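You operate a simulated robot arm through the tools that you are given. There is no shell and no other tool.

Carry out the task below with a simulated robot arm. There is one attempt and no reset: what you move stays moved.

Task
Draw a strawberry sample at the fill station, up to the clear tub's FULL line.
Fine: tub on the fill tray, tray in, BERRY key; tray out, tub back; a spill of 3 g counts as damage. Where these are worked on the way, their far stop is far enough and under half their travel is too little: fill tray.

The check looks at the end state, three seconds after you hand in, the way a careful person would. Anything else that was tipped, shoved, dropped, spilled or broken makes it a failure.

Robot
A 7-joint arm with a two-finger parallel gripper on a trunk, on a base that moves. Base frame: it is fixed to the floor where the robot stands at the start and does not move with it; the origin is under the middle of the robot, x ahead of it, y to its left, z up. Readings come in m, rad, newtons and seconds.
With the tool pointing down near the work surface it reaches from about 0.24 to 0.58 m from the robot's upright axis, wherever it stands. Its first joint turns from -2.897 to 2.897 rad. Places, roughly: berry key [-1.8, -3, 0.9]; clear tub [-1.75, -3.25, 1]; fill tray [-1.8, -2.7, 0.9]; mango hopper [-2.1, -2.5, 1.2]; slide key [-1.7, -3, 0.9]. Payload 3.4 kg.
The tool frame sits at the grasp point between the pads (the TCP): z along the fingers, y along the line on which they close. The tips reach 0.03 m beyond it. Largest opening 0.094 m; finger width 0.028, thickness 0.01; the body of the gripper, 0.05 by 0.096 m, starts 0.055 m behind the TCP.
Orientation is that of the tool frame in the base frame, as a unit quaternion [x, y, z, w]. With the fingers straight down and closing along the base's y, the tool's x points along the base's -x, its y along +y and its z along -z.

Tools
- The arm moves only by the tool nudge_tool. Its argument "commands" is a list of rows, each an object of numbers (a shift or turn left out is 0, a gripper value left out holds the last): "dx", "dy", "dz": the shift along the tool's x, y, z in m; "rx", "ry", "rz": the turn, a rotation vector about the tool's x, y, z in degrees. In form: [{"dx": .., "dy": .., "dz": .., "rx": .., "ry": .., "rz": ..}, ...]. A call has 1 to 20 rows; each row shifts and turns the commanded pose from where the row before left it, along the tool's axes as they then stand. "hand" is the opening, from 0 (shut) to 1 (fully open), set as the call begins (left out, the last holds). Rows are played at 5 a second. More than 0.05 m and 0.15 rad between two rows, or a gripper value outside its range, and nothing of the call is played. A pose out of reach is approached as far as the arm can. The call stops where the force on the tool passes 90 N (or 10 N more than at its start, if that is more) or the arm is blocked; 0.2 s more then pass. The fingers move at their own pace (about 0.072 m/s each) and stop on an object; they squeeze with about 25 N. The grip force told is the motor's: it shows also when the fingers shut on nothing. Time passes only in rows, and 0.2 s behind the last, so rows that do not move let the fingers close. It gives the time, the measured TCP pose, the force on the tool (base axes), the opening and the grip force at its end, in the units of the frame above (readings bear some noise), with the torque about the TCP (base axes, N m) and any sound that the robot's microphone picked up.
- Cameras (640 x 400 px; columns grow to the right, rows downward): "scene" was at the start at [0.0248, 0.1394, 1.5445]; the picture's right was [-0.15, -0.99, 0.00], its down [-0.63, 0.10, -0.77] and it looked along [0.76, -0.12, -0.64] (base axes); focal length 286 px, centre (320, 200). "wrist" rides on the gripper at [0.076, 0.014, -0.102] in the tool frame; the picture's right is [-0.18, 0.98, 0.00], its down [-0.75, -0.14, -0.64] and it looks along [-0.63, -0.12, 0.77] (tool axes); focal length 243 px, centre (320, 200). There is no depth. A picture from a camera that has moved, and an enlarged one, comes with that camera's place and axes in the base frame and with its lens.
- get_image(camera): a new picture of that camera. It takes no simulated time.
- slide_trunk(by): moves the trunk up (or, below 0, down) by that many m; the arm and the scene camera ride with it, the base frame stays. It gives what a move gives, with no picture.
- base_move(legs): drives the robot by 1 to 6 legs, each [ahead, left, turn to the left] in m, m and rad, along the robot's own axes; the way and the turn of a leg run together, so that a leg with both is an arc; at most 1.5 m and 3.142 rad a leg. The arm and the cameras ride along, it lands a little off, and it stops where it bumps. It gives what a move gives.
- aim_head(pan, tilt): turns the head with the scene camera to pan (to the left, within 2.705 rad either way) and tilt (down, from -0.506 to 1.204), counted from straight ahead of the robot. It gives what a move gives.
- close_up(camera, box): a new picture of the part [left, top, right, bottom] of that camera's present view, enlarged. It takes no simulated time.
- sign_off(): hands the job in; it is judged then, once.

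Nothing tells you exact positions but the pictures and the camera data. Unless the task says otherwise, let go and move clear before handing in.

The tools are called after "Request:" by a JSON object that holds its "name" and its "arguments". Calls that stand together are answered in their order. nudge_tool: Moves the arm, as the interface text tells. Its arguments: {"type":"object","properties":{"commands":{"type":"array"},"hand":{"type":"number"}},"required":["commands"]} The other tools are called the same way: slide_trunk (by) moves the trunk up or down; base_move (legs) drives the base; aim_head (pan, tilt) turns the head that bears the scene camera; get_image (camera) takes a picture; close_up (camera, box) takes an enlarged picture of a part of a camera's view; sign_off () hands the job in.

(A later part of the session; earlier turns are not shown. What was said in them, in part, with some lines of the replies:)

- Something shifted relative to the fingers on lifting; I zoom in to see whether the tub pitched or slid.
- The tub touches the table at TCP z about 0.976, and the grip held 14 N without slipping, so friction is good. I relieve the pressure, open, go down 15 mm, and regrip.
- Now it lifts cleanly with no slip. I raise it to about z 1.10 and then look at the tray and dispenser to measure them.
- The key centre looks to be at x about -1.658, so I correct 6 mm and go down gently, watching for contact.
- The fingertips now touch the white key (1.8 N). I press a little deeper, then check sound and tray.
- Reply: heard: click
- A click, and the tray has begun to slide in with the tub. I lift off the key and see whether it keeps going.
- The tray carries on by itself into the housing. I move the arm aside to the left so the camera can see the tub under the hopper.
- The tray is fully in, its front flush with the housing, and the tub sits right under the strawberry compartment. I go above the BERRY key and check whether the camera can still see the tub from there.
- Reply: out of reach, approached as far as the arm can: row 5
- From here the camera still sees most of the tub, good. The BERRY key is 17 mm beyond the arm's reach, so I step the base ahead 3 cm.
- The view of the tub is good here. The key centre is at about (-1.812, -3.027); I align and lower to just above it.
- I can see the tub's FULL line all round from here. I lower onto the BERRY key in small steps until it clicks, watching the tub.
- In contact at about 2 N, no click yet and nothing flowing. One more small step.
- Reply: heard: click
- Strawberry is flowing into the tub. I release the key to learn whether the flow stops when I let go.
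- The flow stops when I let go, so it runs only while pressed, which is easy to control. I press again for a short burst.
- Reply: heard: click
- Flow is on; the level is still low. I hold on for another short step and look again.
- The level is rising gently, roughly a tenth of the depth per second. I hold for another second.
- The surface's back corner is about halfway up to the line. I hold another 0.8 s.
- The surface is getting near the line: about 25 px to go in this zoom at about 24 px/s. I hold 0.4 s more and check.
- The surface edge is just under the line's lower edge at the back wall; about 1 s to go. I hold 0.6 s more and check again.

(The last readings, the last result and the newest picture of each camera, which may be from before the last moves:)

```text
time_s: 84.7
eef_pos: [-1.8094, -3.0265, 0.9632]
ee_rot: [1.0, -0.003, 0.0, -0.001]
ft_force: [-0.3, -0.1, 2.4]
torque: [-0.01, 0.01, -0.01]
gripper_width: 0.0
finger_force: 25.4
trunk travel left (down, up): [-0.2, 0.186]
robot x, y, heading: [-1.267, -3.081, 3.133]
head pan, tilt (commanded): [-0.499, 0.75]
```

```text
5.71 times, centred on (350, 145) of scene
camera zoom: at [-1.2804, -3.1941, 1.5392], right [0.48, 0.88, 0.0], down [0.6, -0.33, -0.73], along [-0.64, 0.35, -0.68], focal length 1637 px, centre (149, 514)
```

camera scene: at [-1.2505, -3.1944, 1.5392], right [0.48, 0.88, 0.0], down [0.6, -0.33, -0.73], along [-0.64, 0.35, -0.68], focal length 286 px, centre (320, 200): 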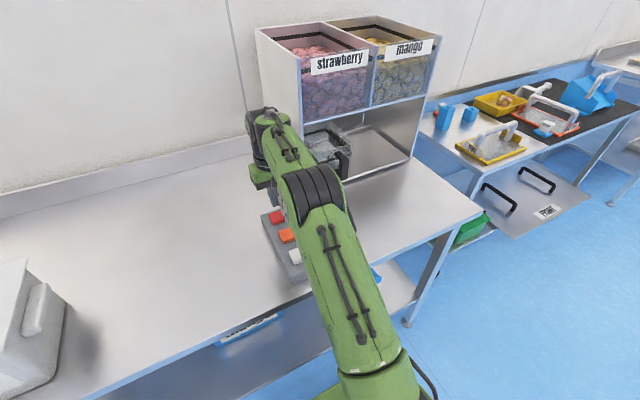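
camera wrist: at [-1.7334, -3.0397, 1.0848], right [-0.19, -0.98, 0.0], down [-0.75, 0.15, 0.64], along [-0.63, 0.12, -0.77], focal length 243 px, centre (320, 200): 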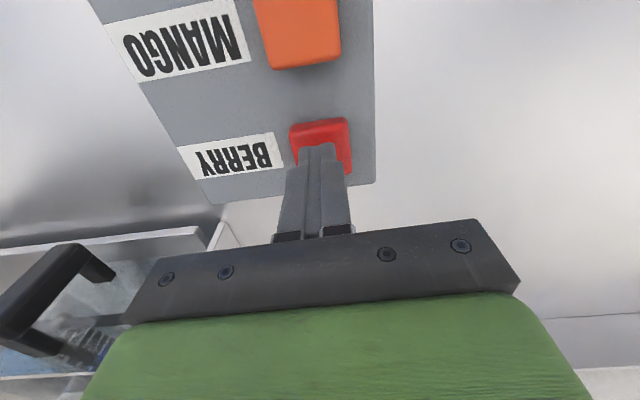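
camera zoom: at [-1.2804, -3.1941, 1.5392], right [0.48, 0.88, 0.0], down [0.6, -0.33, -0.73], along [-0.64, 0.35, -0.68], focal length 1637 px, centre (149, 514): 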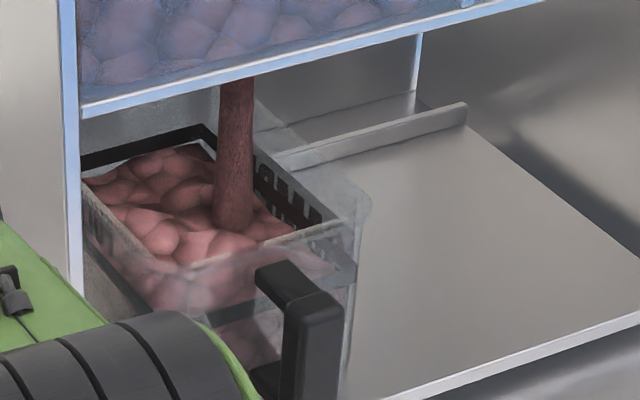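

The surface is just below the line's lower edge. I hold 0.4 s more, then check before releasing.

Request:
{"name": "nudge_tool", "arguments": {"commands": [{}], "hand": 0}}

Request:
{"name": "close_up", "arguments": {"camera": "scene", "box": [320, 125, 360, 160]}}

```text
time_s: 85.1
eef_pos: [-1.8104, -3.0263, 0.9627]
ee_rot: [1.0, -0.003, 0.0, -0.001]
ft_force: [0.6, -0.8, 1.7]
torque: [-0.02, 0.02, -0.01]
gripper_width: 0.0
finger_force: 24.9
trunk travel left (down, up): [-0.2, 0.186]
robot x, y, heading: [-1.2682, -3.0845, 3.134]
head pan, tilt (commanded): [-0.499, 0.75]
```

```text
11.43 times, centred on (340, 142) of scene
camera zoom: at [-1.2804, -3.1941, 1.5392], right [0.48, 0.88, 0.0], down [0.6, -0.33, -0.73], along [-0.64, 0.35, -0.68], focal length 3274 px, centre (91, 857)
```

zoom: 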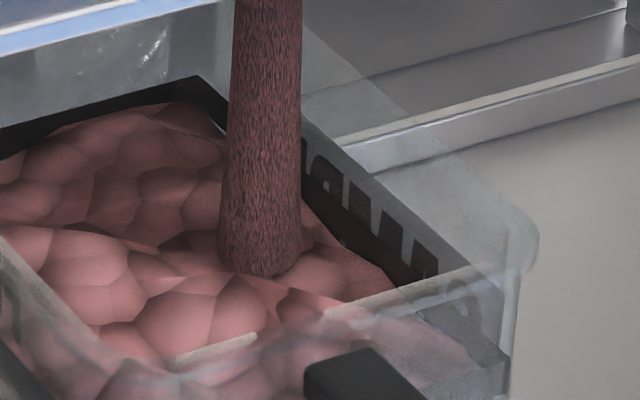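

The surface now meets the line's lower edge. I release with a lift and inspect.

Request:
{"name": "nudge_tool", "arguments": {"commands": [{"dz": -0.0045}], "hand": 0}}

Request:
{"name": "close_up", "arguments": {"camera": "scene", "box": [320, 125, 360, 160]}}

Request:
{"name": "close_up", "arguments": {"camera": "scene", "box": [310, 110, 390, 180]}}

```text
time_s: 85.5
eef_pos: [-1.8109, -3.0267, 0.967]
ee_rot: [1.0, -0.002, 0.001, 0.0]
ft_force: [0.4, -0.8, 0.9]
torque: [0.01, -0.02, 0.01]
gripper_width: 0.0
finger_force: 25.5
trunk travel left (down, up): [-0.2, 0.186]
robot x, y, heading: [-1.2644, -3.0817, 3.136]
head pan, tilt (commanded): [-0.499, 0.75]
```

```text
11.43 times, centred on (340, 142) of scene
camera zoom: at [-1.2805, -3.194, 1.5392], right [0.48, 0.88, 0.0], down [0.6, -0.33, -0.73], along [-0.64, 0.35, -0.68], focal length 3274 px, centre (91, 857)
```

zoom: 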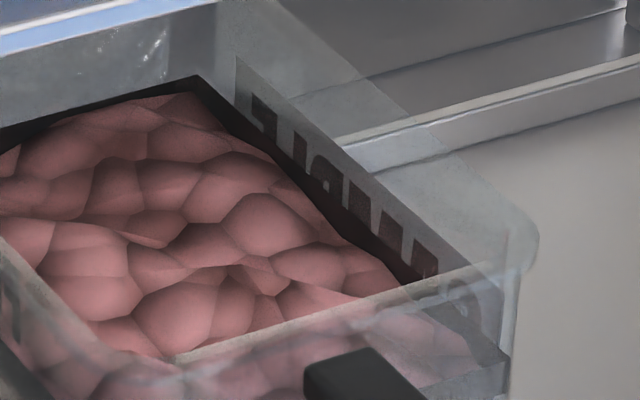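

```text
5.71 times, centred on (350, 145) of scene
camera zoom: at [-1.2805, -3.194, 1.5392], right [0.48, 0.88, 0.0], down [0.6, -0.33, -0.73], along [-0.64, 0.35, -0.68], focal length 1637 px, centre (149, 514)
```

zoom: 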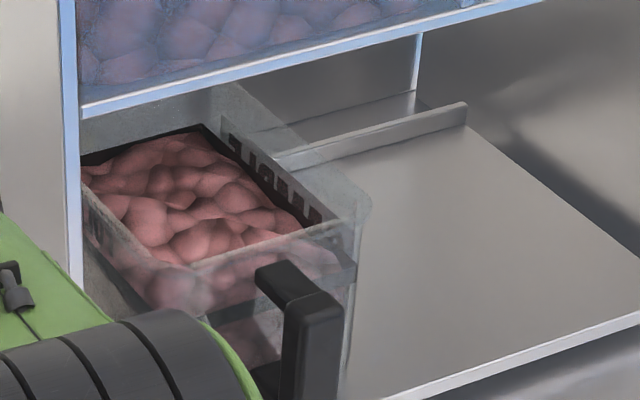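

The flow has stopped with the surface right in the middle of the FULL line's band. I lift clear, move back over the SLIDE key, and prepare to bring the tray out.

Request:
{"name": "nudge_tool", "arguments": {"commands": [{"dz": -0.02}, {"dz": -0.03}, {"dx": 0.03}, {"dx": 0.04}, {"dx": 0.04}, {"dx": 0.04, "dy": 0.004}, {}], "hand": 0}}

Request:
{"name": "get_image", "arguments": {"camera": "wrist"}}

Request:
{"name": "get_image", "arguments": {"camera": "scene"}}

```text
time_s: 87.1
eef_pos: [-1.6615, -3.0307, 1.0166]
ee_rot: [1.0, -0.003, 0.001, 0.0]
ft_force: [0.2, 0.0, -0.8]
torque: [-0.01, -0.02, 0.04]
gripper_width: 0.0
finger_force: 24.7
trunk travel left (down, up): [-0.2, 0.186]
robot x, y, heading: [-1.2674, -3.0841, 3.141]
head pan, tilt (commanded): [-0.499, 0.75]
```

```text
taken
camera wrist: at [-1.5847, -3.0453, 1.1202], right [-0.19, -0.98, 0.0], down [-0.75, 0.15, 0.64], along [-0.63, 0.12, -0.77], focal length 243 px, centre (320, 200)
```

wrist: 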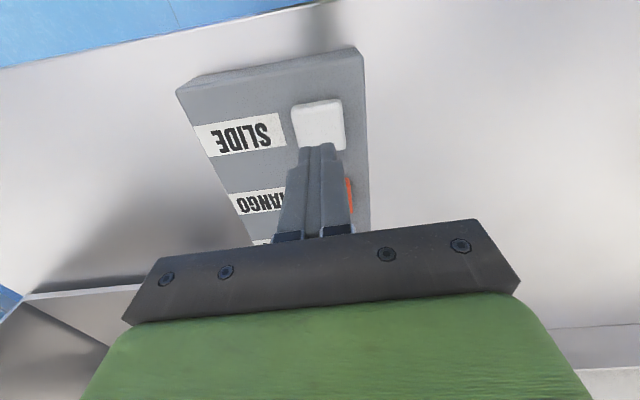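

```text
taken
camera scene: at [-1.2815, -3.1939, 1.5392], right [0.48, 0.88, 0.0], down [0.6, -0.33, -0.73], along [-0.64, 0.35, -0.68], focal length 286 px, centre (320, 200)
```

scene: 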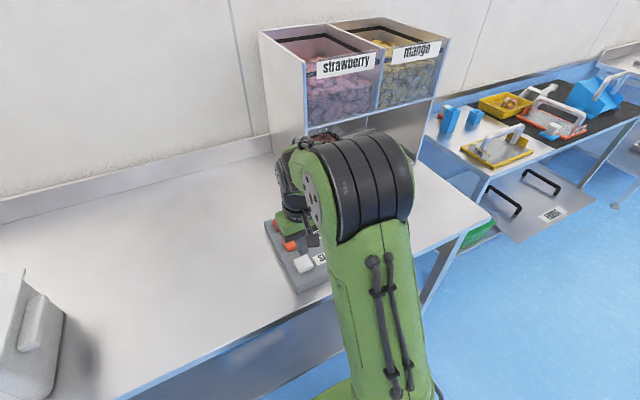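

I'm above SLIDE. I lower to just above contact and then press until the click.

Request:
{"name": "nudge_tool", "arguments": {"commands": [{"dx": 0.0025, "dz": 0.02}, {"dz": 0.02}, {"dz": 0.008}, {}], "hand": 0}}

Request:
{"name": "nudge_tool", "arguments": {"commands": [{"dz": 0.003}, {"dz": 0.002}], "hand": 0}}

```text
time_s: 88.1
eef_pos: [-1.656, -3.032, 0.9698]
ee_rot: [1.0, -0.002, 0.0, 0.0]
ft_force: [-0.1, 0.3, 0.4]
torque: [0.02, 0.01, -0.02]
gripper_width: 0.0
finger_force: 24.3
trunk travel left (down, up): [-0.2, 0.186]
robot x, y, heading: [-1.2673, -3.083, 3.135]
head pan, tilt (commanded): [-0.499, 0.75]
```

```text
time_s: 88.7
eef_pos: [-1.657, -3.0323, 0.965]
ee_rot: [1.0, -0.003, 0.0, 0.0]
ft_force: [-0.1, 1.0, 1.4]
torque: [0.04, 0.01, -0.03]
gripper_width: 0.0
finger_force: 24.4
trunk travel left (down, up): [-0.2, 0.186]
robot x, y, heading: [-1.2699, -3.0845, 3.132]
head pan, tilt (commanded): [-0.499, 0.75]
heard: click
```

Click heard. I lift off the key and watch the tray come out.

Request:
{"name": "nudge_tool", "arguments": {"commands": [{"dz": -0.01}, {"dz": -0.03}, {"dz": -0.03}, {}, {}], "hand": 0}}

Request:
{"name": "get_image", "arguments": {"camera": "wrist"}}

Request:
{"name": "get_image", "arguments": {"camera": "scene"}}

```text
time_s: 89.9
eef_pos: [-1.6577, -3.0319, 1.0351]
ee_rot: [1.0, -0.003, -0.001, 0.0]
ft_force: [0.5, -0.1, 0.1]
torque: [0.0, 0.0, -0.01]
gripper_width: 0.0
finger_force: 24.9
trunk travel left (down, up): [-0.2, 0.186]
robot x, y, heading: [-1.266, -3.0813, 3.137]
head pan, tilt (commanded): [-0.499, 0.75]
```

```text
taken
camera wrist: at [-1.5817, -3.0448, 1.1378], right [-0.19, -0.98, 0.0], down [-0.75, 0.15, 0.64], along [-0.63, 0.12, -0.77], focal length 243 px, centre (320, 200)
```

wrist: 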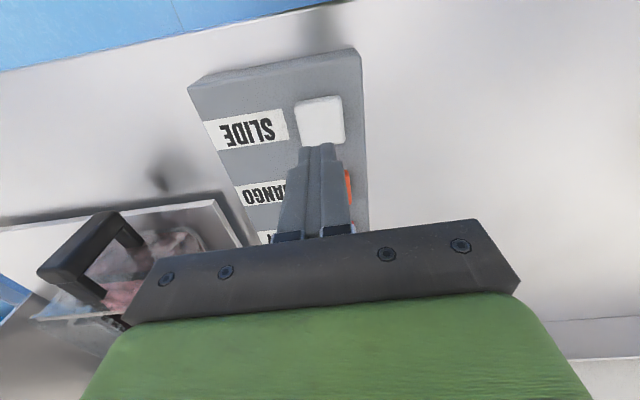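

```text
taken
camera scene: at [-1.2804, -3.194, 1.5392], right [0.48, 0.88, 0.0], down [0.6, -0.33, -0.73], along [-0.64, 0.35, -0.68], focal length 286 px, centre (320, 200)
```

scene: 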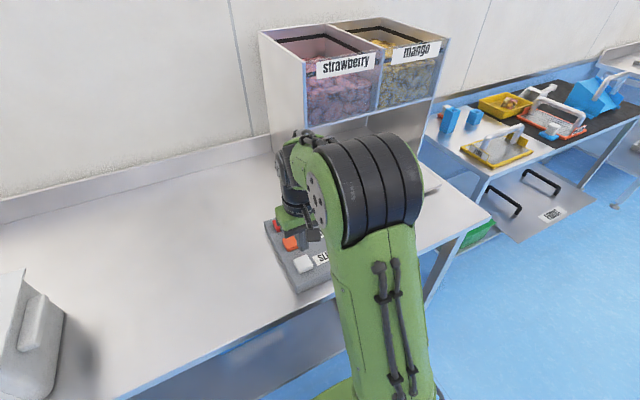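

The tray is coming out with the filled tub. I raise the arm and step aside left while it finishes.

Request:
{"name": "nudge_tool", "arguments": {"commands": [{"dz": -0.04}, {"dz": -0.04}, {"dy": 0.05}, {"dy": 0.05}, {"dy": 0.05}, {"dy": 0.05}, {"dy": 0.05}, {}, {}], "hand": 0}}

Request:
{"name": "get_image", "arguments": {"camera": "scene"}}

Request:
{"name": "close_up", "arguments": {"camera": "scene", "box": [270, 100, 450, 250]}}

```text
time_s: 91.9
eef_pos: [-1.6574, -3.2832, 1.111]
ee_rot: [1.0, -0.002, 0.001, 0.0]
ft_force: [-0.4, -0.1, -0.1]
torque: [0.03, -0.02, -0.01]
gripper_width: 0.0
finger_force: 25.2
trunk travel left (down, up): [-0.2, 0.186]
robot x, y, heading: [-1.2643, -3.0848, 3.137]
head pan, tilt (commanded): [-0.499, 0.75]
```

```text
taken
camera scene: at [-1.2807, -3.1947, 1.5392], right [0.48, 0.88, 0.0], down [0.6, -0.33, -0.73], along [-0.64, 0.35, -0.68], focal length 286 px, centre (320, 200)
```

scene: 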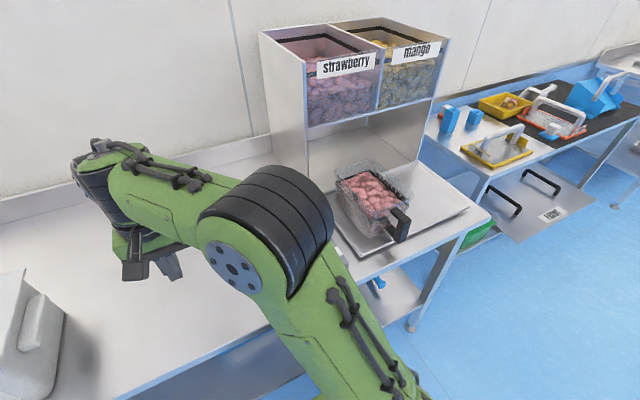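

```text
2.67 times, centred on (360, 175) of scene
camera zoom: at [-1.2807, -3.1947, 1.5392], right [0.48, 0.88, 0.0], down [0.6, -0.33, -0.73], along [-0.64, 0.35, -0.68], focal length 764 px, centre (213, 267)
```

zoom: 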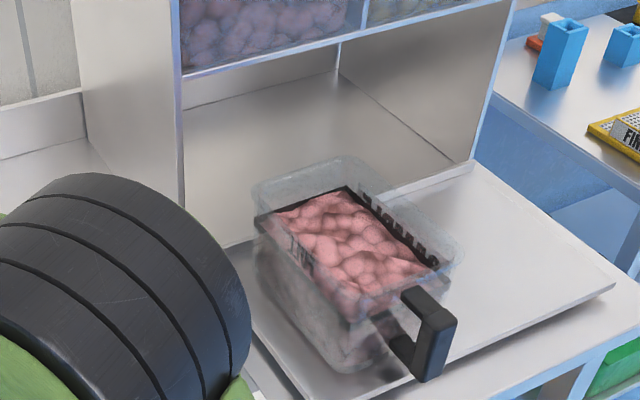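

The tray is fully out and the tub stands on it, filled right to the FULL line. I bring the open gripper back above the handle at about (-1.615, -2.766).

Request:
{"name": "nudge_tool", "arguments": {"commands": [{"dx": 0.0224}, {"dx": 0.02}, {"dy": -0.047}, {"dy": -0.047}, {"dy": -0.047}, {"dy": -0.047}, {"dy": -0.047}, {"dy": -0.047}, {"dy": -0.047}, {"dy": -0.047}, {"dy": -0.047}, {"dy": -0.047}, {"dy": -0.047}, {}], "hand": 0.8}}

Request:
{"name": "get_image", "arguments": {"camera": "wrist"}}

Request:
{"name": "get_image", "arguments": {"camera": "scene"}}

```text
time_s: 94.9
eef_pos: [-1.614, -2.7675, 1.1139]
ee_rot: [1.0, -0.002, 0.0, 0.0]
ft_force: [-0.1, -0.2, 0.0]
torque: [0.0, 0.0, -0.02]
gripper_width: 0.0751
finger_force: 0.1
trunk travel left (down, up): [-0.2, 0.186]
robot x, y, heading: [-1.2629, -3.0795, 3.134]
head pan, tilt (commanded): [-0.499, 0.75]
```

```text
taken
camera wrist: at [-1.5368, -2.7819, 1.2176], right [-0.19, -0.98, 0.0], down [-0.75, 0.14, 0.64], along [-0.63, 0.12, -0.77], focal length 243 px, centre (320, 200)
```

wrist: 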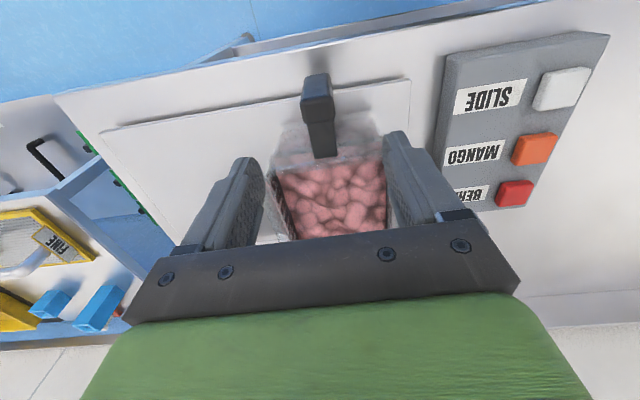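

```text
taken
camera scene: at [-1.2804, -3.1952, 1.5392], right [0.48, 0.88, 0.0], down [0.6, -0.33, -0.73], along [-0.64, 0.35, -0.68], focal length 286 px, centre (320, 200)
```

scene: 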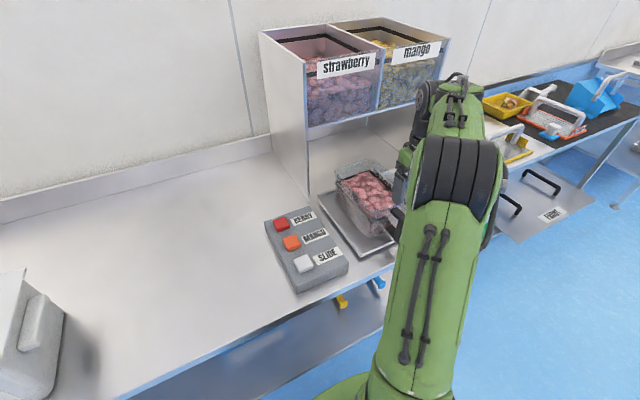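

The handle is right below the TCP. I descend around it to the same grip height as before (z about 0.983) and close.

Request:
{"name": "nudge_tool", "arguments": {"commands": [{"dz": 0.03}, {"dz": 0.03}, {"dz": 0.03}, {"dz": 0.025}, {"dz": 0.016}, {}], "hand": 0.8}}

Request:
{"name": "get_image", "arguments": {"camera": "wrist"}}

```text
time_s: 96.3
eef_pos: [-1.6133, -2.7647, 0.9842]
ee_rot: [1.0, -0.003, 0.001, 0.0]
ft_force: [0.5, 0.9, -1.3]
torque: [0.0, 0.01, -0.01]
gripper_width: 0.0754
finger_force: 0.2
trunk travel left (down, up): [-0.2, 0.186]
robot x, y, heading: [-1.266, -3.0828, 3.139]
head pan, tilt (commanded): [-0.499, 0.75]
```

```text
taken
camera wrist: at [-1.5366, -2.7795, 1.0873], right [-0.19, -0.98, 0.0], down [-0.75, 0.15, 0.64], along [-0.63, 0.12, -0.77], focal length 243 px, centre (320, 200)
```

wrist: 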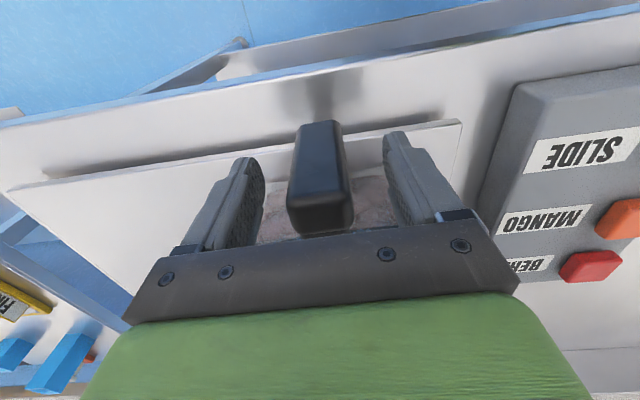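

Same view as when I released it. I close on the bar.

Request:
{"name": "nudge_tool", "arguments": {"commands": [{}, {}, {}, {}, {}, {}], "hand": 0}}

Request:
{"name": "close_up", "arguments": {"camera": "wrist", "box": [220, 90, 440, 250]}}

Request:
{"name": "close_up", "arguments": {"camera": "scene", "box": [290, 130, 430, 270]}}

```text
time_s: 97.7
eef_pos: [-1.6122, -2.765, 0.9834]
ee_rot: [1.0, -0.003, 0.0, 0.0]
ft_force: [-0.4, -0.4, -0.4]
torque: [0.03, 0.01, -0.02]
gripper_width: 0.0337
finger_force: 24.7
trunk travel left (down, up): [-0.2, 0.186]
robot x, y, heading: [-1.2656, -3.0817, 3.133]
head pan, tilt (commanded): [-0.499, 0.75]
```

```text
2.50 times, centred on (330, 170) of wrist
camera zoom: at [-1.5368, -2.7795, 1.0875], right [-0.19, -0.98, 0.0], down [-0.75, 0.15, 0.64], along [-0.63, 0.12, -0.77], focal length 606 px, centre (295, 275)
```

zoom: 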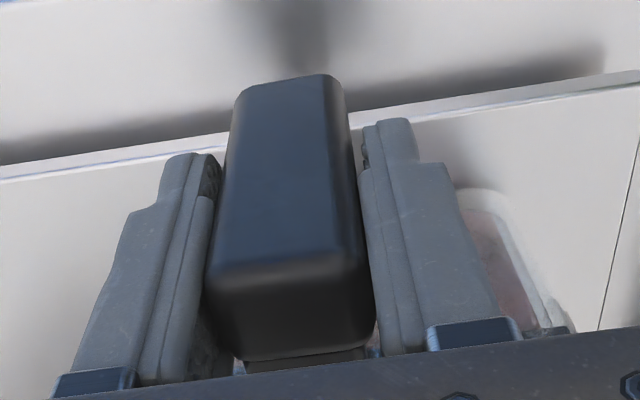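

```text
2.86 times, centred on (360, 200) of scene
camera zoom: at [-1.2806, -3.1938, 1.5393], right [0.48, 0.88, 0.0], down [0.6, -0.33, -0.73], along [-0.64, 0.35, -0.68], focal length 818 px, centre (206, 200)
```

zoom: 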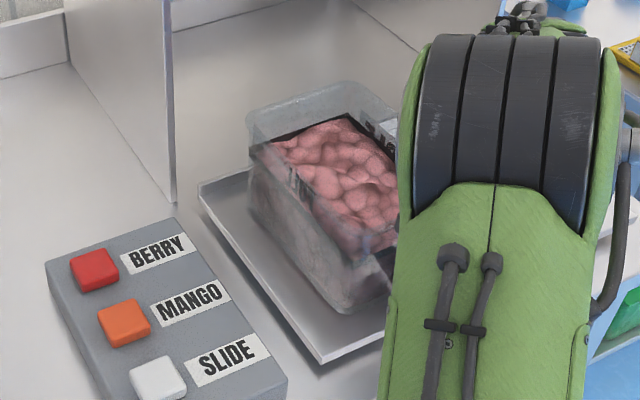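

Gripped again. I lift only 2 mm to feel the load and watch for pitch or slip.

Request:
{"name": "nudge_tool", "arguments": {"commands": [{"dz": -0.001}, {"dz": -0.001}, {}], "hand": 0}}

Request:
{"name": "nudge_tool", "arguments": {"commands": [{"dz": -0.001}, {"dz": -0.001}, {}], "hand": 0}}

Request:
{"name": "close_up", "arguments": {"camera": "wrist", "box": [220, 90, 440, 250]}}

Request:
{"name": "close_up", "arguments": {"camera": "scene", "box": [290, 130, 430, 270]}}

```text
time_s: 98.5
eef_pos: [-1.6132, -2.7657, 0.9859]
ee_rot: [1.0, -0.002, 0.0, 0.0]
ft_force: [0.0, -0.5, -0.4]
torque: [-0.02, -0.57, 0.04]
gripper_width: 0.034
finger_force: 24.9
trunk travel left (down, up): [-0.2, 0.186]
robot x, y, heading: [-1.274, -3.0797, 3.138]
head pan, tilt (commanded): [-0.499, 0.75]
```

```text
time_s: 99.3
eef_pos: [-1.6145, -2.7648, 0.9879]
ee_rot: [1.0, -0.002, 0.001, 0.0]
ft_force: [-0.4, -0.6, -4.4]
torque: [-0.05, -0.52, 0.01]
gripper_width: 0.0339
finger_force: 24.5
trunk travel left (down, up): [-0.2, 0.186]
robot x, y, heading: [-1.2679, -3.085, 3.138]
head pan, tilt (commanded): [-0.499, 0.75]
```

```text
2.50 times, centred on (330, 170) of wrist
camera zoom: at [-1.5375, -2.7793, 1.0908], right [-0.19, -0.98, 0.0], down [-0.75, 0.15, 0.64], along [-0.63, 0.12, -0.77], focal length 606 px, centre (295, 275)
```

zoom: 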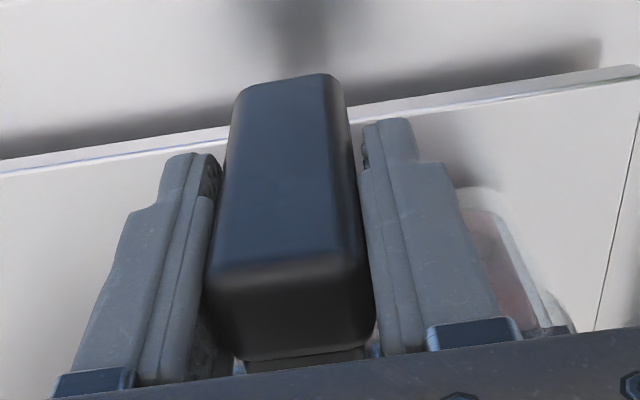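

```text
2.86 times, centred on (360, 200) of scene
camera zoom: at [-1.2811, -3.1935, 1.5393], right [0.48, 0.88, 0.0], down [0.6, -0.33, -0.73], along [-0.64, 0.35, -0.68], focal length 818 px, centre (206, 200)
```

zoom: 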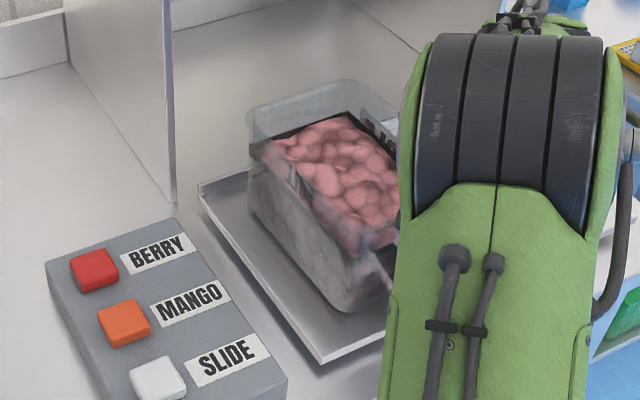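

Load 4.4 N and 0.52 Nm so far with no movement in the fingers. I continue 4 mm more.

Request:
{"name": "nudge_tool", "arguments": {"commands": [{"dz": -0.001}, {"dz": -0.001}, {}], "hand": 0}}

Request:
{"name": "nudge_tool", "arguments": {"commands": [{"dz": -0.002}, {}], "hand": 0}}

Request:
{"name": "close_up", "arguments": {"camera": "wrist", "box": [220, 90, 440, 250]}}

Request:
{"name": "close_up", "arguments": {"camera": "scene", "box": [290, 130, 430, 270]}}

```text
time_s: 100.1
eef_pos: [-1.6144, -2.7659, 0.9882]
ee_rot: [1.0, -0.003, 0.001, 0.0]
ft_force: [0.5, 0.5, -4.7]
torque: [0.01, -0.55, 0.01]
gripper_width: 0.034
finger_force: 25.5
trunk travel left (down, up): [-0.2, 0.186]
robot x, y, heading: [-1.2696, -3.081, 3.137]
head pan, tilt (commanded): [-0.499, 0.75]
```

```text
time_s: 100.7
eef_pos: [-1.6143, -2.7643, 0.9911]
ee_rot: [1.0, -0.003, 0.002, 0.0]
ft_force: [-0.6, -0.1, -3.7]
torque: [-0.02, -0.55, -0.03]
gripper_width: 0.0339
finger_force: 24.9
trunk travel left (down, up): [-0.2, 0.186]
robot x, y, heading: [-1.2646, -3.0832, 3.136]
head pan, tilt (commanded): [-0.499, 0.75]
```

```text
2.50 times, centred on (330, 170) of wrist
camera zoom: at [-1.5382, -2.7793, 1.0943], right [-0.19, -0.98, 0.0], down [-0.75, 0.15, 0.64], along [-0.63, 0.12, -0.77], focal length 606 px, centre (295, 275)
```

zoom: 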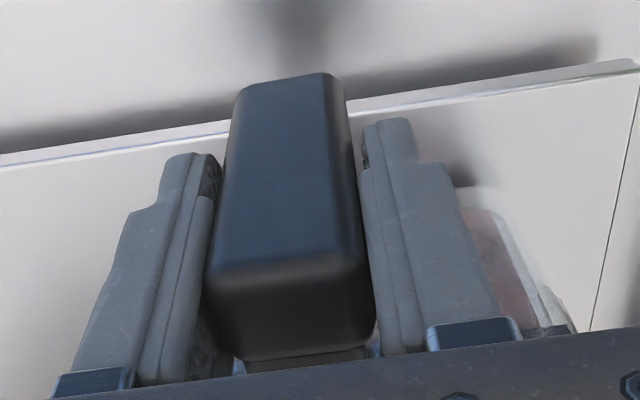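

```text
2.86 times, centred on (360, 200) of scene
camera zoom: at [-1.2811, -3.1936, 1.5393], right [0.48, 0.88, 0.0], down [0.6, -0.33, -0.73], along [-0.64, 0.35, -0.68], focal length 818 px, centre (206, 200)
```

zoom: 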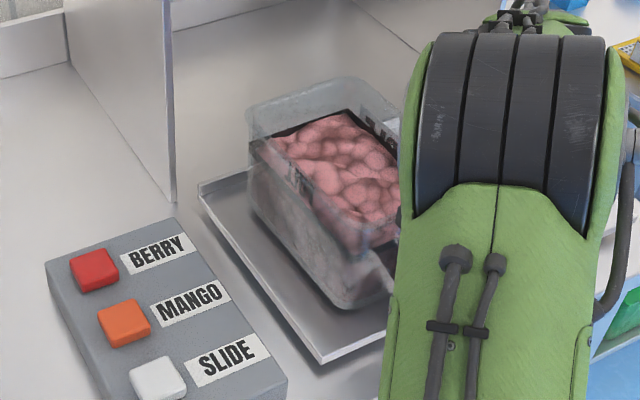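

The full tub (about 4.3 N) hangs steady in the grip without slipping. I lift it gently to about z 1.09.

Request:
{"name": "nudge_tool", "arguments": {"commands": [{"dz": -0.003}, {"dz": -0.005}, {"dz": -0.008}, {"dz": -0.01}, {"dz": -0.012}, {"dz": -0.014}, {"dz": -0.014}, {"dz": -0.012}, {"dz": -0.01}, {"dz": -0.007}, {"dz": -0.004}, {}], "hand": 0}}

Request:
{"name": "close_up", "arguments": {"camera": "wrist", "box": [220, 90, 440, 250]}}

Request:
{"name": "get_image", "arguments": {"camera": "scene"}}

```text
time_s: 103.3
eef_pos: [-1.6132, -2.7647, 1.0899]
ee_rot: [1.0, -0.002, 0.001, -0.001]
ft_force: [-0.3, -0.3, -3.6]
torque: [-0.02, -0.59, 0.06]
gripper_width: 0.0339
finger_force: 24.9
trunk travel left (down, up): [-0.2, 0.186]
robot x, y, heading: [-1.2705, -3.0841, 3.138]
head pan, tilt (commanded): [-0.499, 0.75]
```

```text
2.50 times, centred on (330, 170) of wrist
camera zoom: at [-1.5373, -2.7794, 1.193], right [-0.19, -0.98, 0.0], down [-0.75, 0.15, 0.64], along [-0.63, 0.12, -0.77], focal length 606 px, centre (295, 275)
```

zoom: 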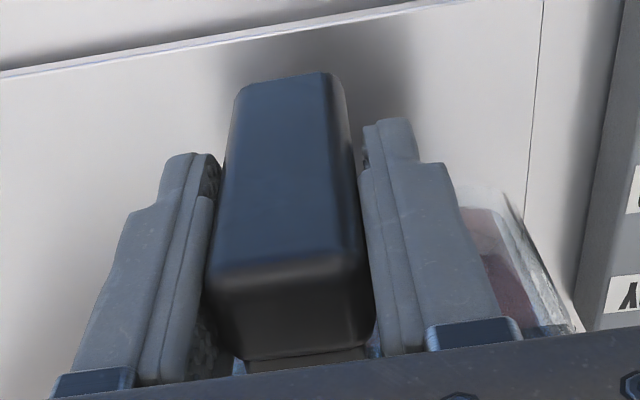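

```text
taken
camera scene: at [-1.2811, -3.1935, 1.5393], right [0.48, 0.88, 0.0], down [0.6, -0.33, -0.73], along [-0.64, 0.35, -0.68], focal length 286 px, centre (320, 200)
```

scene: 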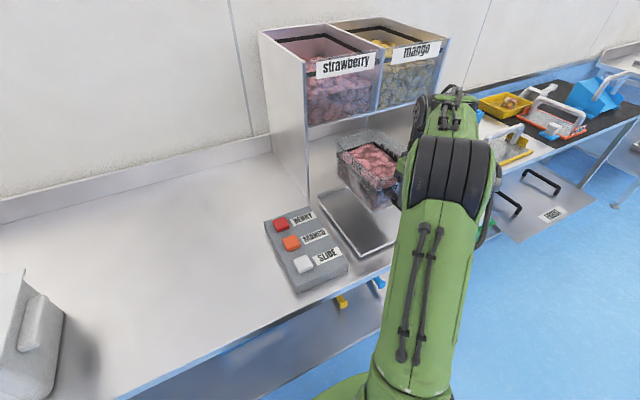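

Steady and level. I carry it left at a gentle, ramped pace towards its old place.

Request:
{"name": "nudge_tool", "arguments": {"commands": [{"dy": 0.005}, {"dy": 0.01}, {"dy": 0.015}, {"dy": 0.02}, {"dy": 0.022}, {"dy": 0.022}, {"dy": 0.022}, {"dy": 0.022}, {"dy": 0.022}, {"dy": 0.022}, {"dy": 0.022}, {"dy": 0.022}, {"dy": 0.022}, {"dy": 0.022}, {"dy": 0.022}, {"dy": 0.02}, {"dy": 0.015}, {"dy": 0.01}, {"dy": 0.005}, {}], "hand": 0}}

Request:
{"name": "get_image", "arguments": {"camera": "scene"}}

Request:
{"name": "get_image", "arguments": {"camera": "wrist"}}

```text
time_s: 107.5
eef_pos: [-1.6158, -3.1063, 1.0915]
ee_rot: [1.0, -0.003, 0.0, 0.0]
ft_force: [-1.1, -0.7, -4.4]
torque: [-0.02, -0.51, -0.02]
gripper_width: 0.034
finger_force: 24.9
trunk travel left (down, up): [-0.2, 0.186]
robot x, y, heading: [-1.2698, -3.0834, 3.132]
head pan, tilt (commanded): [-0.499, 0.75]
```

```text
taken
camera scene: at [-1.2811, -3.194, 1.5392], right [0.48, 0.88, 0.0], down [0.6, -0.33, -0.73], along [-0.64, 0.35, -0.68], focal length 286 px, centre (320, 200)
```

scene: 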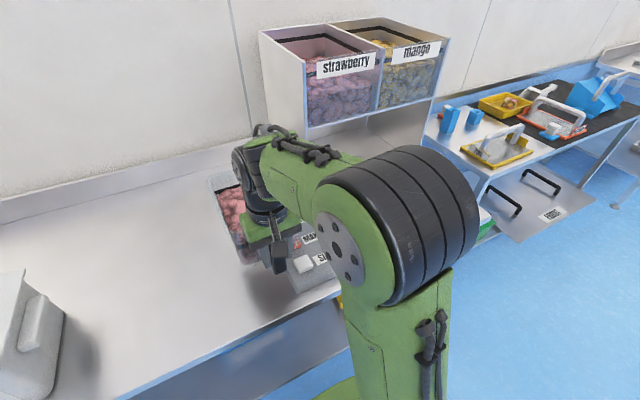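

```text
taken
camera wrist: at [-1.5396, -3.1206, 1.1941], right [-0.19, -0.98, 0.0], down [-0.75, 0.15, 0.64], along [-0.63, 0.12, -0.77], focal length 243 px, centre (320, 200)
```

wrist: 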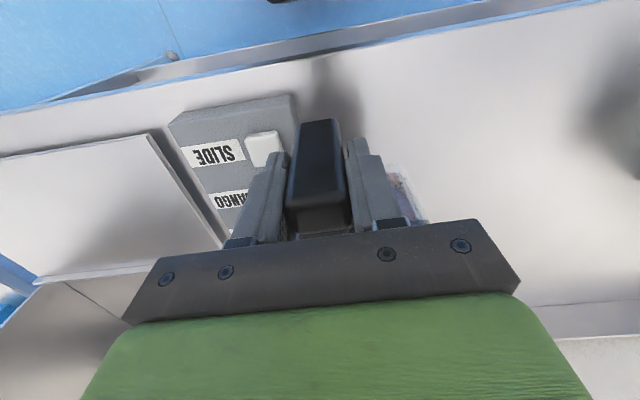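

Still steady. I finish the carry to y -3.325 and x -1.653, above its original spot.

Request:
{"name": "nudge_tool", "arguments": {"commands": [{"dy": 0.005}, {"dy": 0.01, "dx": -0.003}, {"dy": 0.015, "dx": -0.004}, {"dy": 0.02, "dx": -0.004}, {"dy": 0.022, "dx": -0.004}, {"dy": 0.022, "dx": -0.004}, {"dy": 0.022, "dx": -0.004}, {"dy": 0.022, "dx": -0.004}, {"dy": 0.022, "dx": -0.004}, {"dy": 0.02, "dx": -0.003}, {"dy": 0.018, "dx": -0.003}, {"dy": 0.012}, {"dy": 0.007}, {}, {}], "hand": 0}}

Request:
{"name": "aim_head", "arguments": {"pan": 0.15, "tilt": 0.9}}

Request:
{"name": "get_image", "arguments": {"camera": "scene"}}

Request:
{"name": "get_image", "arguments": {"camera": "wrist"}}

```text
time_s: 110.7
eef_pos: [-1.6547, -3.3238, 1.091]
ee_rot: [1.0, -0.002, 0.001, -0.001]
ft_force: [0.5, 0.1, -5.2]
torque: [0.04, -0.54, 0.02]
gripper_width: 0.034
finger_force: 24.8
trunk travel left (down, up): [-0.2, 0.186]
robot x, y, heading: [-1.267, -3.0836, 3.134]
head pan, tilt (commanded): [-0.499, 0.75]
```

```text
time_s: 111.7
eef_pos: [-1.6548, -3.3236, 1.0909]
ee_rot: [1.0, -0.003, 0.001, 0.0]
ft_force: [0.3, 0.6, -4.5]
torque: [-0.02, -0.52, 0.01]
gripper_width: 0.0339
finger_force: 24.8
trunk travel left (down, up): [-0.2, 0.186]
robot x, y, heading: [-1.2669, -3.0844, 3.135]
head pan, tilt (commanded): [0.15, 0.901]
```

```text
taken
camera scene: at [-1.2834, -3.2452, 1.5273], right [-0.14, 0.99, 0.0], down [0.78, 0.11, -0.62], along [-0.61, -0.09, -0.78], focal length 286 px, centre (320, 200)
```

scene: 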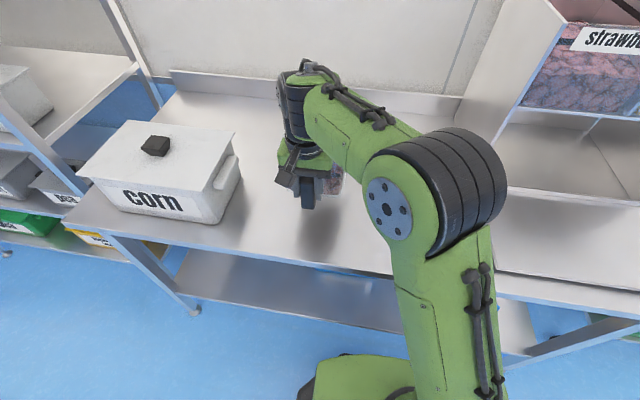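

```text
taken
camera wrist: at [-1.5784, -3.3379, 1.194], right [-0.19, -0.98, 0.0], down [-0.75, 0.15, 0.64], along [-0.63, 0.12, -0.77], focal length 243 px, centre (320, 200)
```

wrist: 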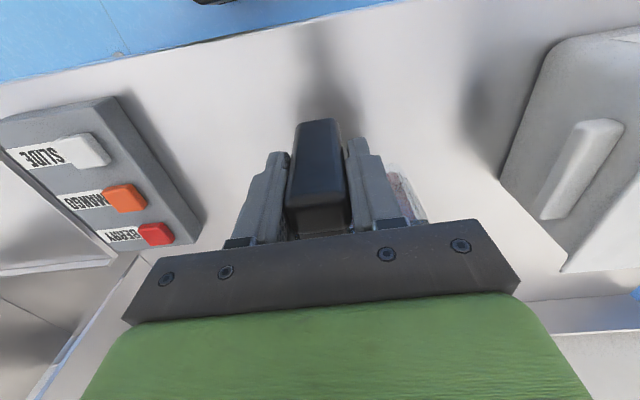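

It hovers over its original spot. I lower it gently, slowing before contact (expected near TCP z 0.96).

Request:
{"name": "nudge_tool", "arguments": {"commands": [{"dz": 0.005}, {"dz": 0.01}, {"dz": 0.013}, {"dz": 0.014}, {"dz": 0.014}, {"dz": 0.014}, {"dz": 0.014}, {"dz": 0.013}, {"dz": 0.01}, {"dz": 0.006}, {"dz": 0.004}, {}], "hand": 0}}

Request:
{"name": "nudge_tool", "arguments": {"commands": [{"dz": 0.003}, {"dz": 0.003}, {}], "hand": 0}}

```text
time_s: 114.3
eef_pos: [-1.6546, -3.3234, 0.9722]
ee_rot: [1.0, -0.003, 0.0, 0.0]
ft_force: [0.0, -0.5, -4.4]
torque: [-0.01, -0.55, -0.02]
gripper_width: 0.034
finger_force: 24.9
trunk travel left (down, up): [-0.2, 0.186]
robot x, y, heading: [-1.2663, -3.0828, 3.138]
head pan, tilt (commanded): [0.15, 0.901]
```

```text
time_s: 115.1
eef_pos: [-1.655, -3.3253, 0.967]
ee_rot: [1.0, -0.002, 0.001, 0.0]
ft_force: [0.1, -0.4, -4.0]
torque: [0.0, -0.54, -0.02]
gripper_width: 0.0339
finger_force: 24.8
trunk travel left (down, up): [-0.2, 0.186]
robot x, y, heading: [-1.2675, -3.0834, 3.141]
head pan, tilt (commanded): [0.15, 0.901]
```

Request:
{"name": "nudge_tool", "arguments": {"commands": [{"dz": 0.002}, {"dz": 0.002}, {}], "hand": 0}}

Request:
{"name": "nudge_tool", "arguments": {"commands": [{"dz": 0.0015}, {}], "hand": 0}}

Request:
{"name": "nudge_tool", "arguments": {"commands": [{"dz": 0.0015}, {}], "hand": 0}}

```text
time_s: 115.9
eef_pos: [-1.6533, -3.3239, 0.9639]
ee_rot: [1.0, -0.003, 0.0, 0.0]
ft_force: [1.4, -0.8, 1.3]
torque: [0.01, 0.74, 0.01]
gripper_width: 0.0339
finger_force: 24.8
trunk travel left (down, up): [-0.2, 0.186]
robot x, y, heading: [-1.2695, -3.0834, 3.14]
head pan, tilt (commanded): [0.15, 0.901]
```

```text
time_s: 116.5
eef_pos: [-1.6529, -3.3234, 0.9621]
ee_rot: [1.0, -0.002, 0.0, -0.001]
ft_force: [1.8, 0.2, 1.3]
torque: [-0.01, 0.72, 0.05]
gripper_width: 0.0339
finger_force: 24.7
trunk travel left (down, up): [-0.2, 0.186]
robot x, y, heading: [-1.2654, -3.0843, 3.136]
head pan, tilt (commanded): [0.15, 0.901]
```

```text
time_s: 117.1
eef_pos: [-1.654, -3.3242, 0.9618]
ee_rot: [1.0, -0.003, 0.0, 0.0]
ft_force: [2.7, 0.3, 2.0]
torque: [0.02, 0.74, -0.07]
gripper_width: 0.0341
finger_force: 25.1
trunk travel left (down, up): [-0.2, 0.186]
robot x, y, heading: [-1.2686, -3.0809, 3.137]
head pan, tilt (commanded): [0.15, 0.901]
```

The back of the tub touched first and it is settling level as I lower. A little further until the front rests too.

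Request:
{"name": "nudge_tool", "arguments": {"commands": [{"dz": 0.0015}, {}], "hand": 0}}

Request:
{"name": "close_up", "arguments": {"camera": "wrist", "box": [220, 90, 440, 250]}}

Request:
{"name": "close_up", "arguments": {"camera": "scene", "box": [250, 130, 380, 260]}}

```text
time_s: 117.7
eef_pos: [-1.6533, -3.3237, 0.9611]
ee_rot: [1.0, -0.003, 0.0, 0.001]
ft_force: [0.2, -0.7, 14.7]
torque: [0.09, 0.26, -0.01]
gripper_width: 0.034
finger_force: 25.2
trunk travel left (down, up): [-0.2, 0.186]
robot x, y, heading: [-1.2688, -3.0818, 3.133]
head pan, tilt (commanded): [0.15, 0.901]
```

```text
2.50 times, centred on (330, 170) of wrist
camera zoom: at [-1.5767, -3.3382, 1.0633], right [-0.19, -0.98, 0.0], down [-0.75, 0.15, 0.64], along [-0.63, 0.12, -0.77], focal length 606 px, centre (295, 275)
```

zoom: 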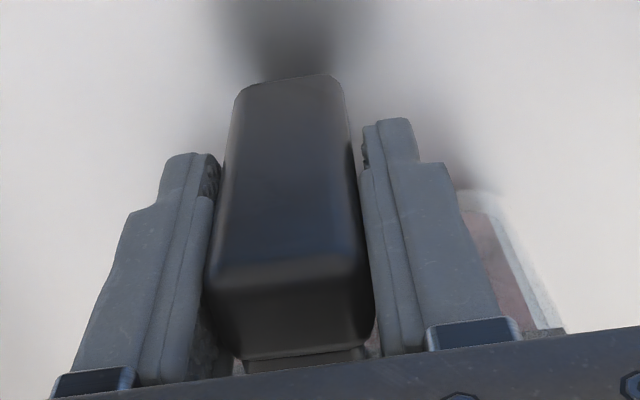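

```text
3.08 times, centred on (315, 195) of scene
camera zoom: at [-1.2814, -3.2443, 1.5275], right [-0.14, 0.99, 0.0], down [0.78, 0.11, -0.62], along [-0.62, -0.09, -0.78], focal length 881 px, centre (335, 215)
```

zoom: 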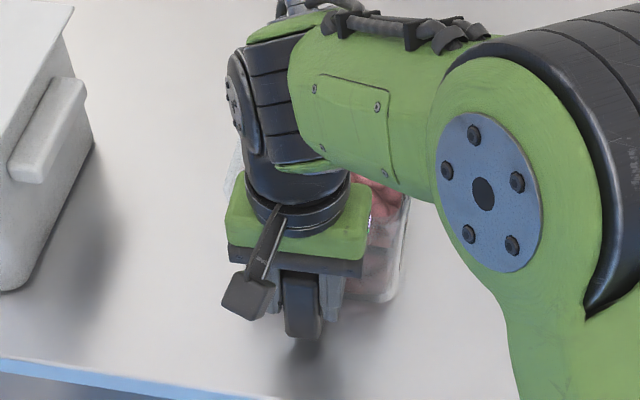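

The tub rests fully on the table (14.7 N up). I ease off 1 mm, open the fingers, and check before rising.

Request:
{"name": "nudge_tool", "arguments": {"commands": [{"dz": -0.001}, {}], "hand": 0}}

Request:
{"name": "nudge_tool", "arguments": {"commands": [{}, {}, {}, {}], "hand": 0.8}}

Request:
{"name": "get_image", "arguments": {"camera": "wrist"}}

```text
time_s: 118.3
eef_pos: [-1.6534, -3.3234, 0.9594]
ee_rot: [1.0, -0.002, 0.0, 0.001]
ft_force: [-2.3, -2.5, 10.8]
torque: [-0.01, 0.29, -0.02]
gripper_width: 0.034
finger_force: 24.9
trunk travel left (down, up): [-0.2, 0.186]
robot x, y, heading: [-1.2676, -3.0832, 3.139]
head pan, tilt (commanded): [0.15, 0.901]
```

```text
time_s: 119.3
eef_pos: [-1.6545, -3.3244, 0.9593]
ee_rot: [1.0, -0.003, -0.001, 0.0]
ft_force: [0.8, -0.3, -0.2]
torque: [0.0, -0.01, 0.01]
gripper_width: 0.0754
finger_force: 0.1
trunk travel left (down, up): [-0.2, 0.186]
robot x, y, heading: [-1.2703, -3.0843, 3.135]
head pan, tilt (commanded): [0.15, 0.901]
```

```text
taken
camera wrist: at [-1.5771, -3.3382, 1.0632], right [-0.19, -0.98, 0.0], down [-0.75, 0.15, 0.64], along [-0.63, 0.12, -0.77], focal length 243 px, centre (320, 200)
```

wrist: 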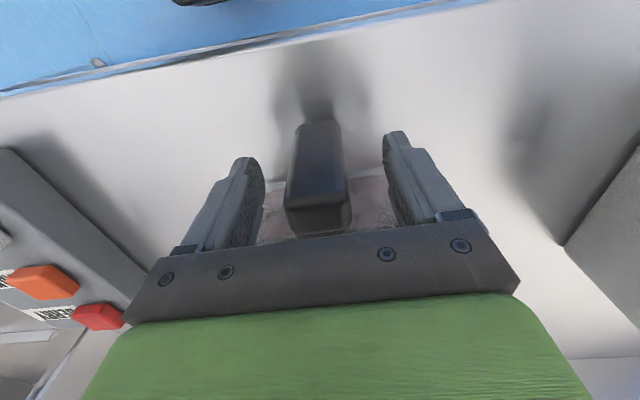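

The fingers are clear of the bar. I rise straight up and then pull the hand back towards the robot.

Request:
{"name": "nudge_tool", "arguments": {"commands": [{"dz": -0.02}, {"dz": -0.03}, {"dz": -0.04}, {"dz": -0.04}, {"dz": -0.04}, {"dz": -0.04}, {"dx": 0.03}, {"dx": 0.04}, {"dx": 0.04}, {}], "hand": 0.8}}

Request:
{"name": "get_image", "arguments": {"camera": "wrist"}}

Request:
{"name": "get_image", "arguments": {"camera": "scene"}}

```text
time_s: 121.5
eef_pos: [-1.545, -3.3216, 1.1687]
ee_rot: [1.0, -0.004, 0.0, 0.0]
ft_force: [0.0, -0.1, 0.9]
torque: [0.05, -0.01, 0.0]
gripper_width: 0.0749
finger_force: 0.1
trunk travel left (down, up): [-0.2, 0.186]
robot x, y, heading: [-1.2689, -3.0832, 3.141]
head pan, tilt (commanded): [0.15, 0.901]
```

```text
taken
camera wrist: at [-1.4683, -3.3372, 1.2723], right [-0.19, -0.98, 0.0], down [-0.75, 0.15, 0.64], along [-0.63, 0.12, -0.77], focal length 243 px, centre (320, 200)
```

wrist: 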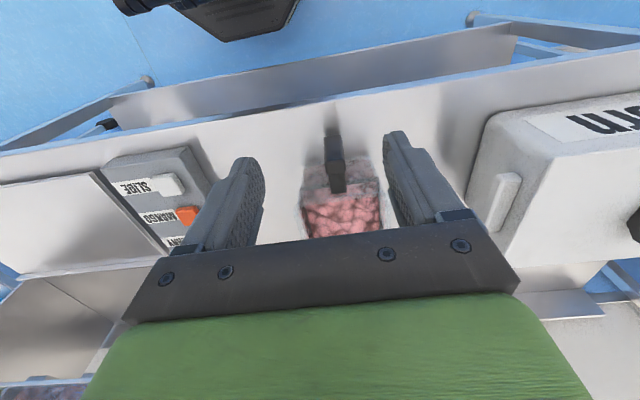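

```text
taken
camera scene: at [-1.2838, -3.2454, 1.5273], right [-0.14, 0.99, 0.0], down [0.78, 0.11, -0.62], along [-0.61, -0.09, -0.78], focal length 286 px, centre (320, 200)
```

scene: 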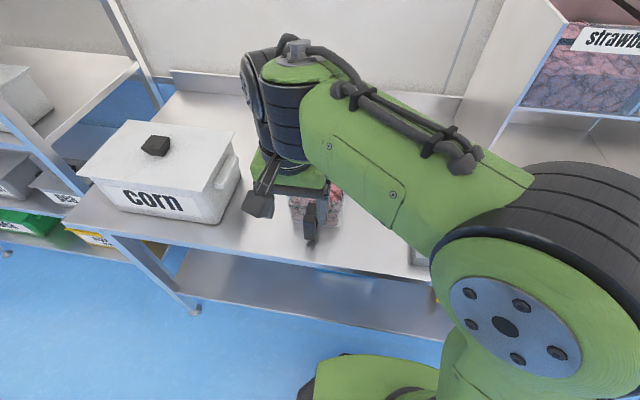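

The tub stands back in its place. I drive back a little to view the whole scene and check level, tray and any spill.

Request:
{"name": "base_move", "arguments": {"legs": [[-0.35, 0, 0]]}}

Request:
{"name": "aim_head", "arguments": {"pan": 0.05, "tilt": 0.6}}

Request:
{"name": "get_image", "arguments": {"camera": "scene"}}

```text
time_s: 123.8
eef_pos: [-1.1953, -3.3243, 1.1699]
ee_rot: [1.0, -0.002, 0.0, 0.0]
ft_force: [0.8, -0.1, -0.9]
torque: [-0.05, 0.02, -0.01]
gripper_width: 0.0753
finger_force: 0.0
trunk travel left (down, up): [-0.2, 0.186]
robot x, y, heading: [-0.9204, -3.0836, 3.131]
head pan, tilt (commanded): [0.15, 0.901]
```

```text
time_s: 124.6
eef_pos: [-1.1954, -3.3257, 1.1694]
ee_rot: [1.0, -0.003, 0.0, -0.001]
ft_force: [1.0, -0.3, -0.3]
torque: [0.04, 0.02, 0.04]
gripper_width: 0.0752
finger_force: 0.1
trunk travel left (down, up): [-0.2, 0.186]
robot x, y, heading: [-0.9186, -3.0867, 3.142]
head pan, tilt (commanded): [0.051, 0.6]
```

```text
taken
camera scene: at [-0.9476, -3.2401, 1.552], right [-0.05, 1.0, 0.0], down [0.56, 0.03, -0.82], along [-0.82, -0.04, -0.57], focal length 286 px, centre (320, 200)
```

scene: 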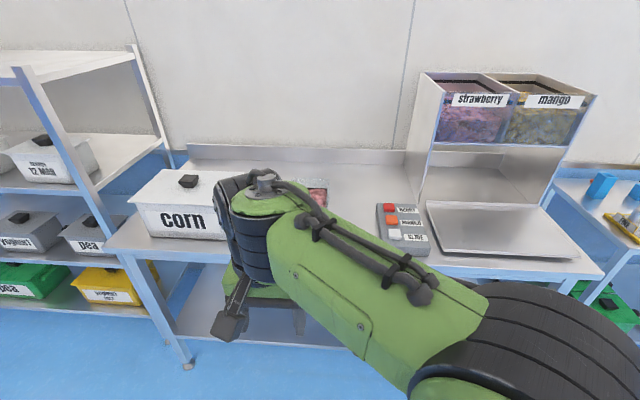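

The arm hides the tub, so I swing the hand to the right in free air and look again.

Request:
{"name": "nudge_tool", "arguments": {"commands": [{"dx": -0.04}, {"dx": -0.04}, {"dx": -0.04, "dy": -0.03}, {"dy": -0.05}, {"dy": -0.05}, {"dy": -0.05}, {"dy": -0.05}, {"dy": -0.05}, {"dy": -0.05}, {"dy": -0.05}, {}], "hand": 0.8}}

Request:
{"name": "get_image", "arguments": {"camera": "scene"}}

Request:
{"name": "close_up", "arguments": {"camera": "scene", "box": [260, 150, 380, 260]}}

Request:
{"name": "close_up", "arguments": {"camera": "scene", "box": [370, 60, 600, 280]}}

```text
time_s: 127.0
eef_pos: [-1.3139, -2.9436, 1.1682]
ee_rot: [1.0, -0.002, 0.0, 0.0]
ft_force: [-0.8, 0.1, 0.1]
torque: [-0.01, 0.01, -0.02]
gripper_width: 0.0751
finger_force: 0.0
trunk travel left (down, up): [-0.2, 0.186]
robot x, y, heading: [-0.9176, -3.0845, 3.137]
head pan, tilt (commanded): [0.051, 0.6]
```

```text
taken
camera scene: at [-0.9475, -3.241, 1.552], right [-0.05, 1.0, 0.0], down [0.56, 0.03, -0.83], along [-0.82, -0.04, -0.56], focal length 286 px, centre (320, 200)
```

scene: 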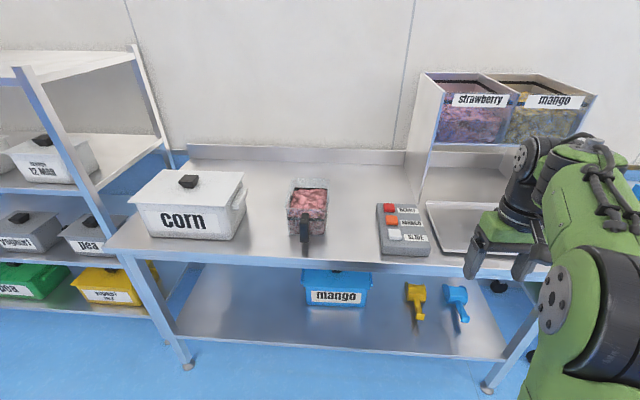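

```text
3.64 times, centred on (320, 205) of scene
camera zoom: at [-0.9475, -3.241, 1.552], right [-0.05, 1.0, 0.0], down [0.56, 0.03, -0.83], along [-0.82, -0.04, -0.56], focal length 1042 px, centre (320, 182)
```

zoom: 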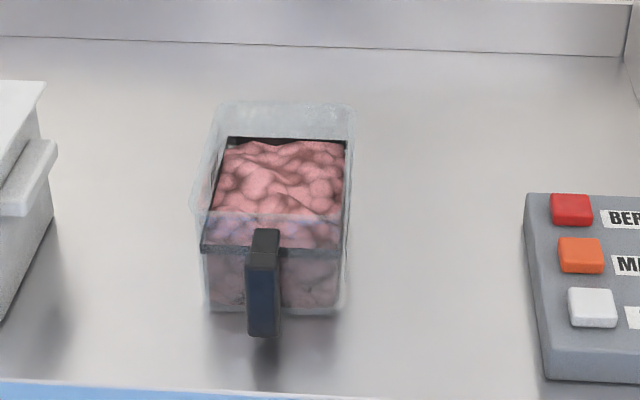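

```text
1.82 times, centred on (485, 170) of scene
camera zoom: at [-0.9475, -3.241, 1.552], right [-0.05, 1.0, 0.0], down [0.56, 0.03, -0.83], along [-0.82, -0.04, -0.56], focal length 521 px, centre (20, 254)
```

zoom: 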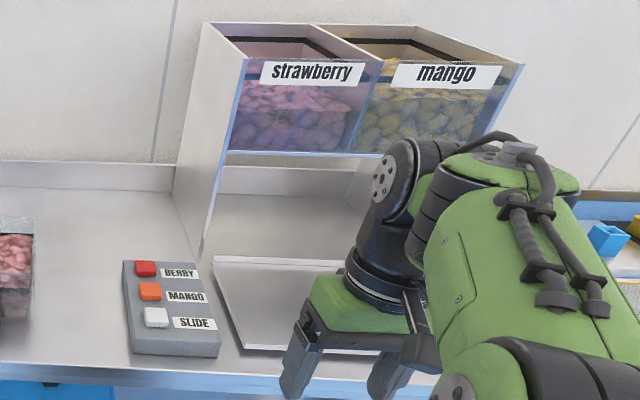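

The tub is upright with its contents at the line, the table looks clean. I zoom once more on the level and on the tray for any spill.

Request:
{"name": "close_up", "arguments": {"camera": "scene", "box": [280, 170, 335, 245]}}

Request:
{"name": "close_up", "arguments": {"camera": "scene", "box": [410, 140, 490, 260]}}

```text
5.33 times, centred on (308, 208) of scene
camera zoom: at [-0.9475, -3.241, 1.552], right [-0.05, 1.0, 0.0], down [0.56, 0.03, -0.83], along [-0.82, -0.04, -0.56], focal length 1528 px, centre (387, 160)
```

zoom: 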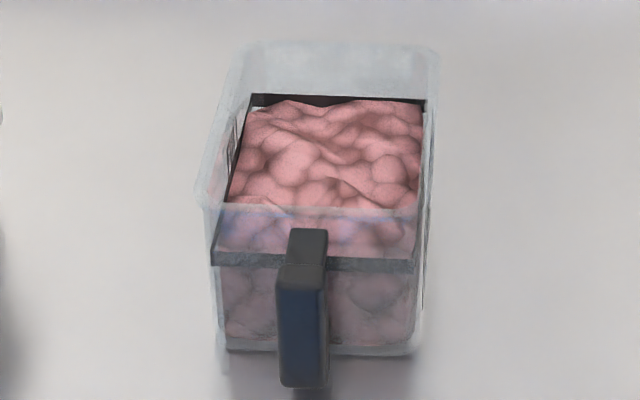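

```text
3.33 times, centred on (450, 200) of scene
camera zoom: at [-0.9475, -3.241, 1.552], right [-0.05, 1.0, 0.0], down [0.56, 0.03, -0.83], along [-0.82, -0.04, -0.56], focal length 955 px, centre (-113, 200)
```

zoom: 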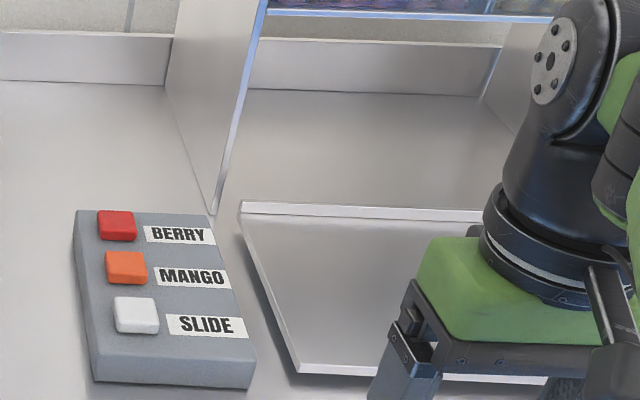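

The tub is back in its place, upright and filled to the FULL line. The tray is out and clean, nothing is spilled, and the arm is clear and empty, so I hand the job in.

Request:
{"name": "sign_off", "arguments": {}}

```text
The job is handed in.
```

The strawberry sample is drawn and I've handed the job in. The clear tub is filled to its FULL line and back in its original place on the table.

- **Filling:** I set the tub on the left of the fill tray and sent the tray in with the SLIDE key. I held BERRY until the surface was in the middle of the FULL line's band.
- **Return:** SLIDE brought the tray back out. I carried the full tub over and set it down level.
- **Check before handing in:** The tray and table looked clean, with no spill visible where the arm didn't block the view. The gripper was open and clear of everything.

On the very first lift the fingers slid about 25 mm up the handle of the empty tub. I set it back down and gripped again. I saw no slip in any lift after that, including the one with the full tub.
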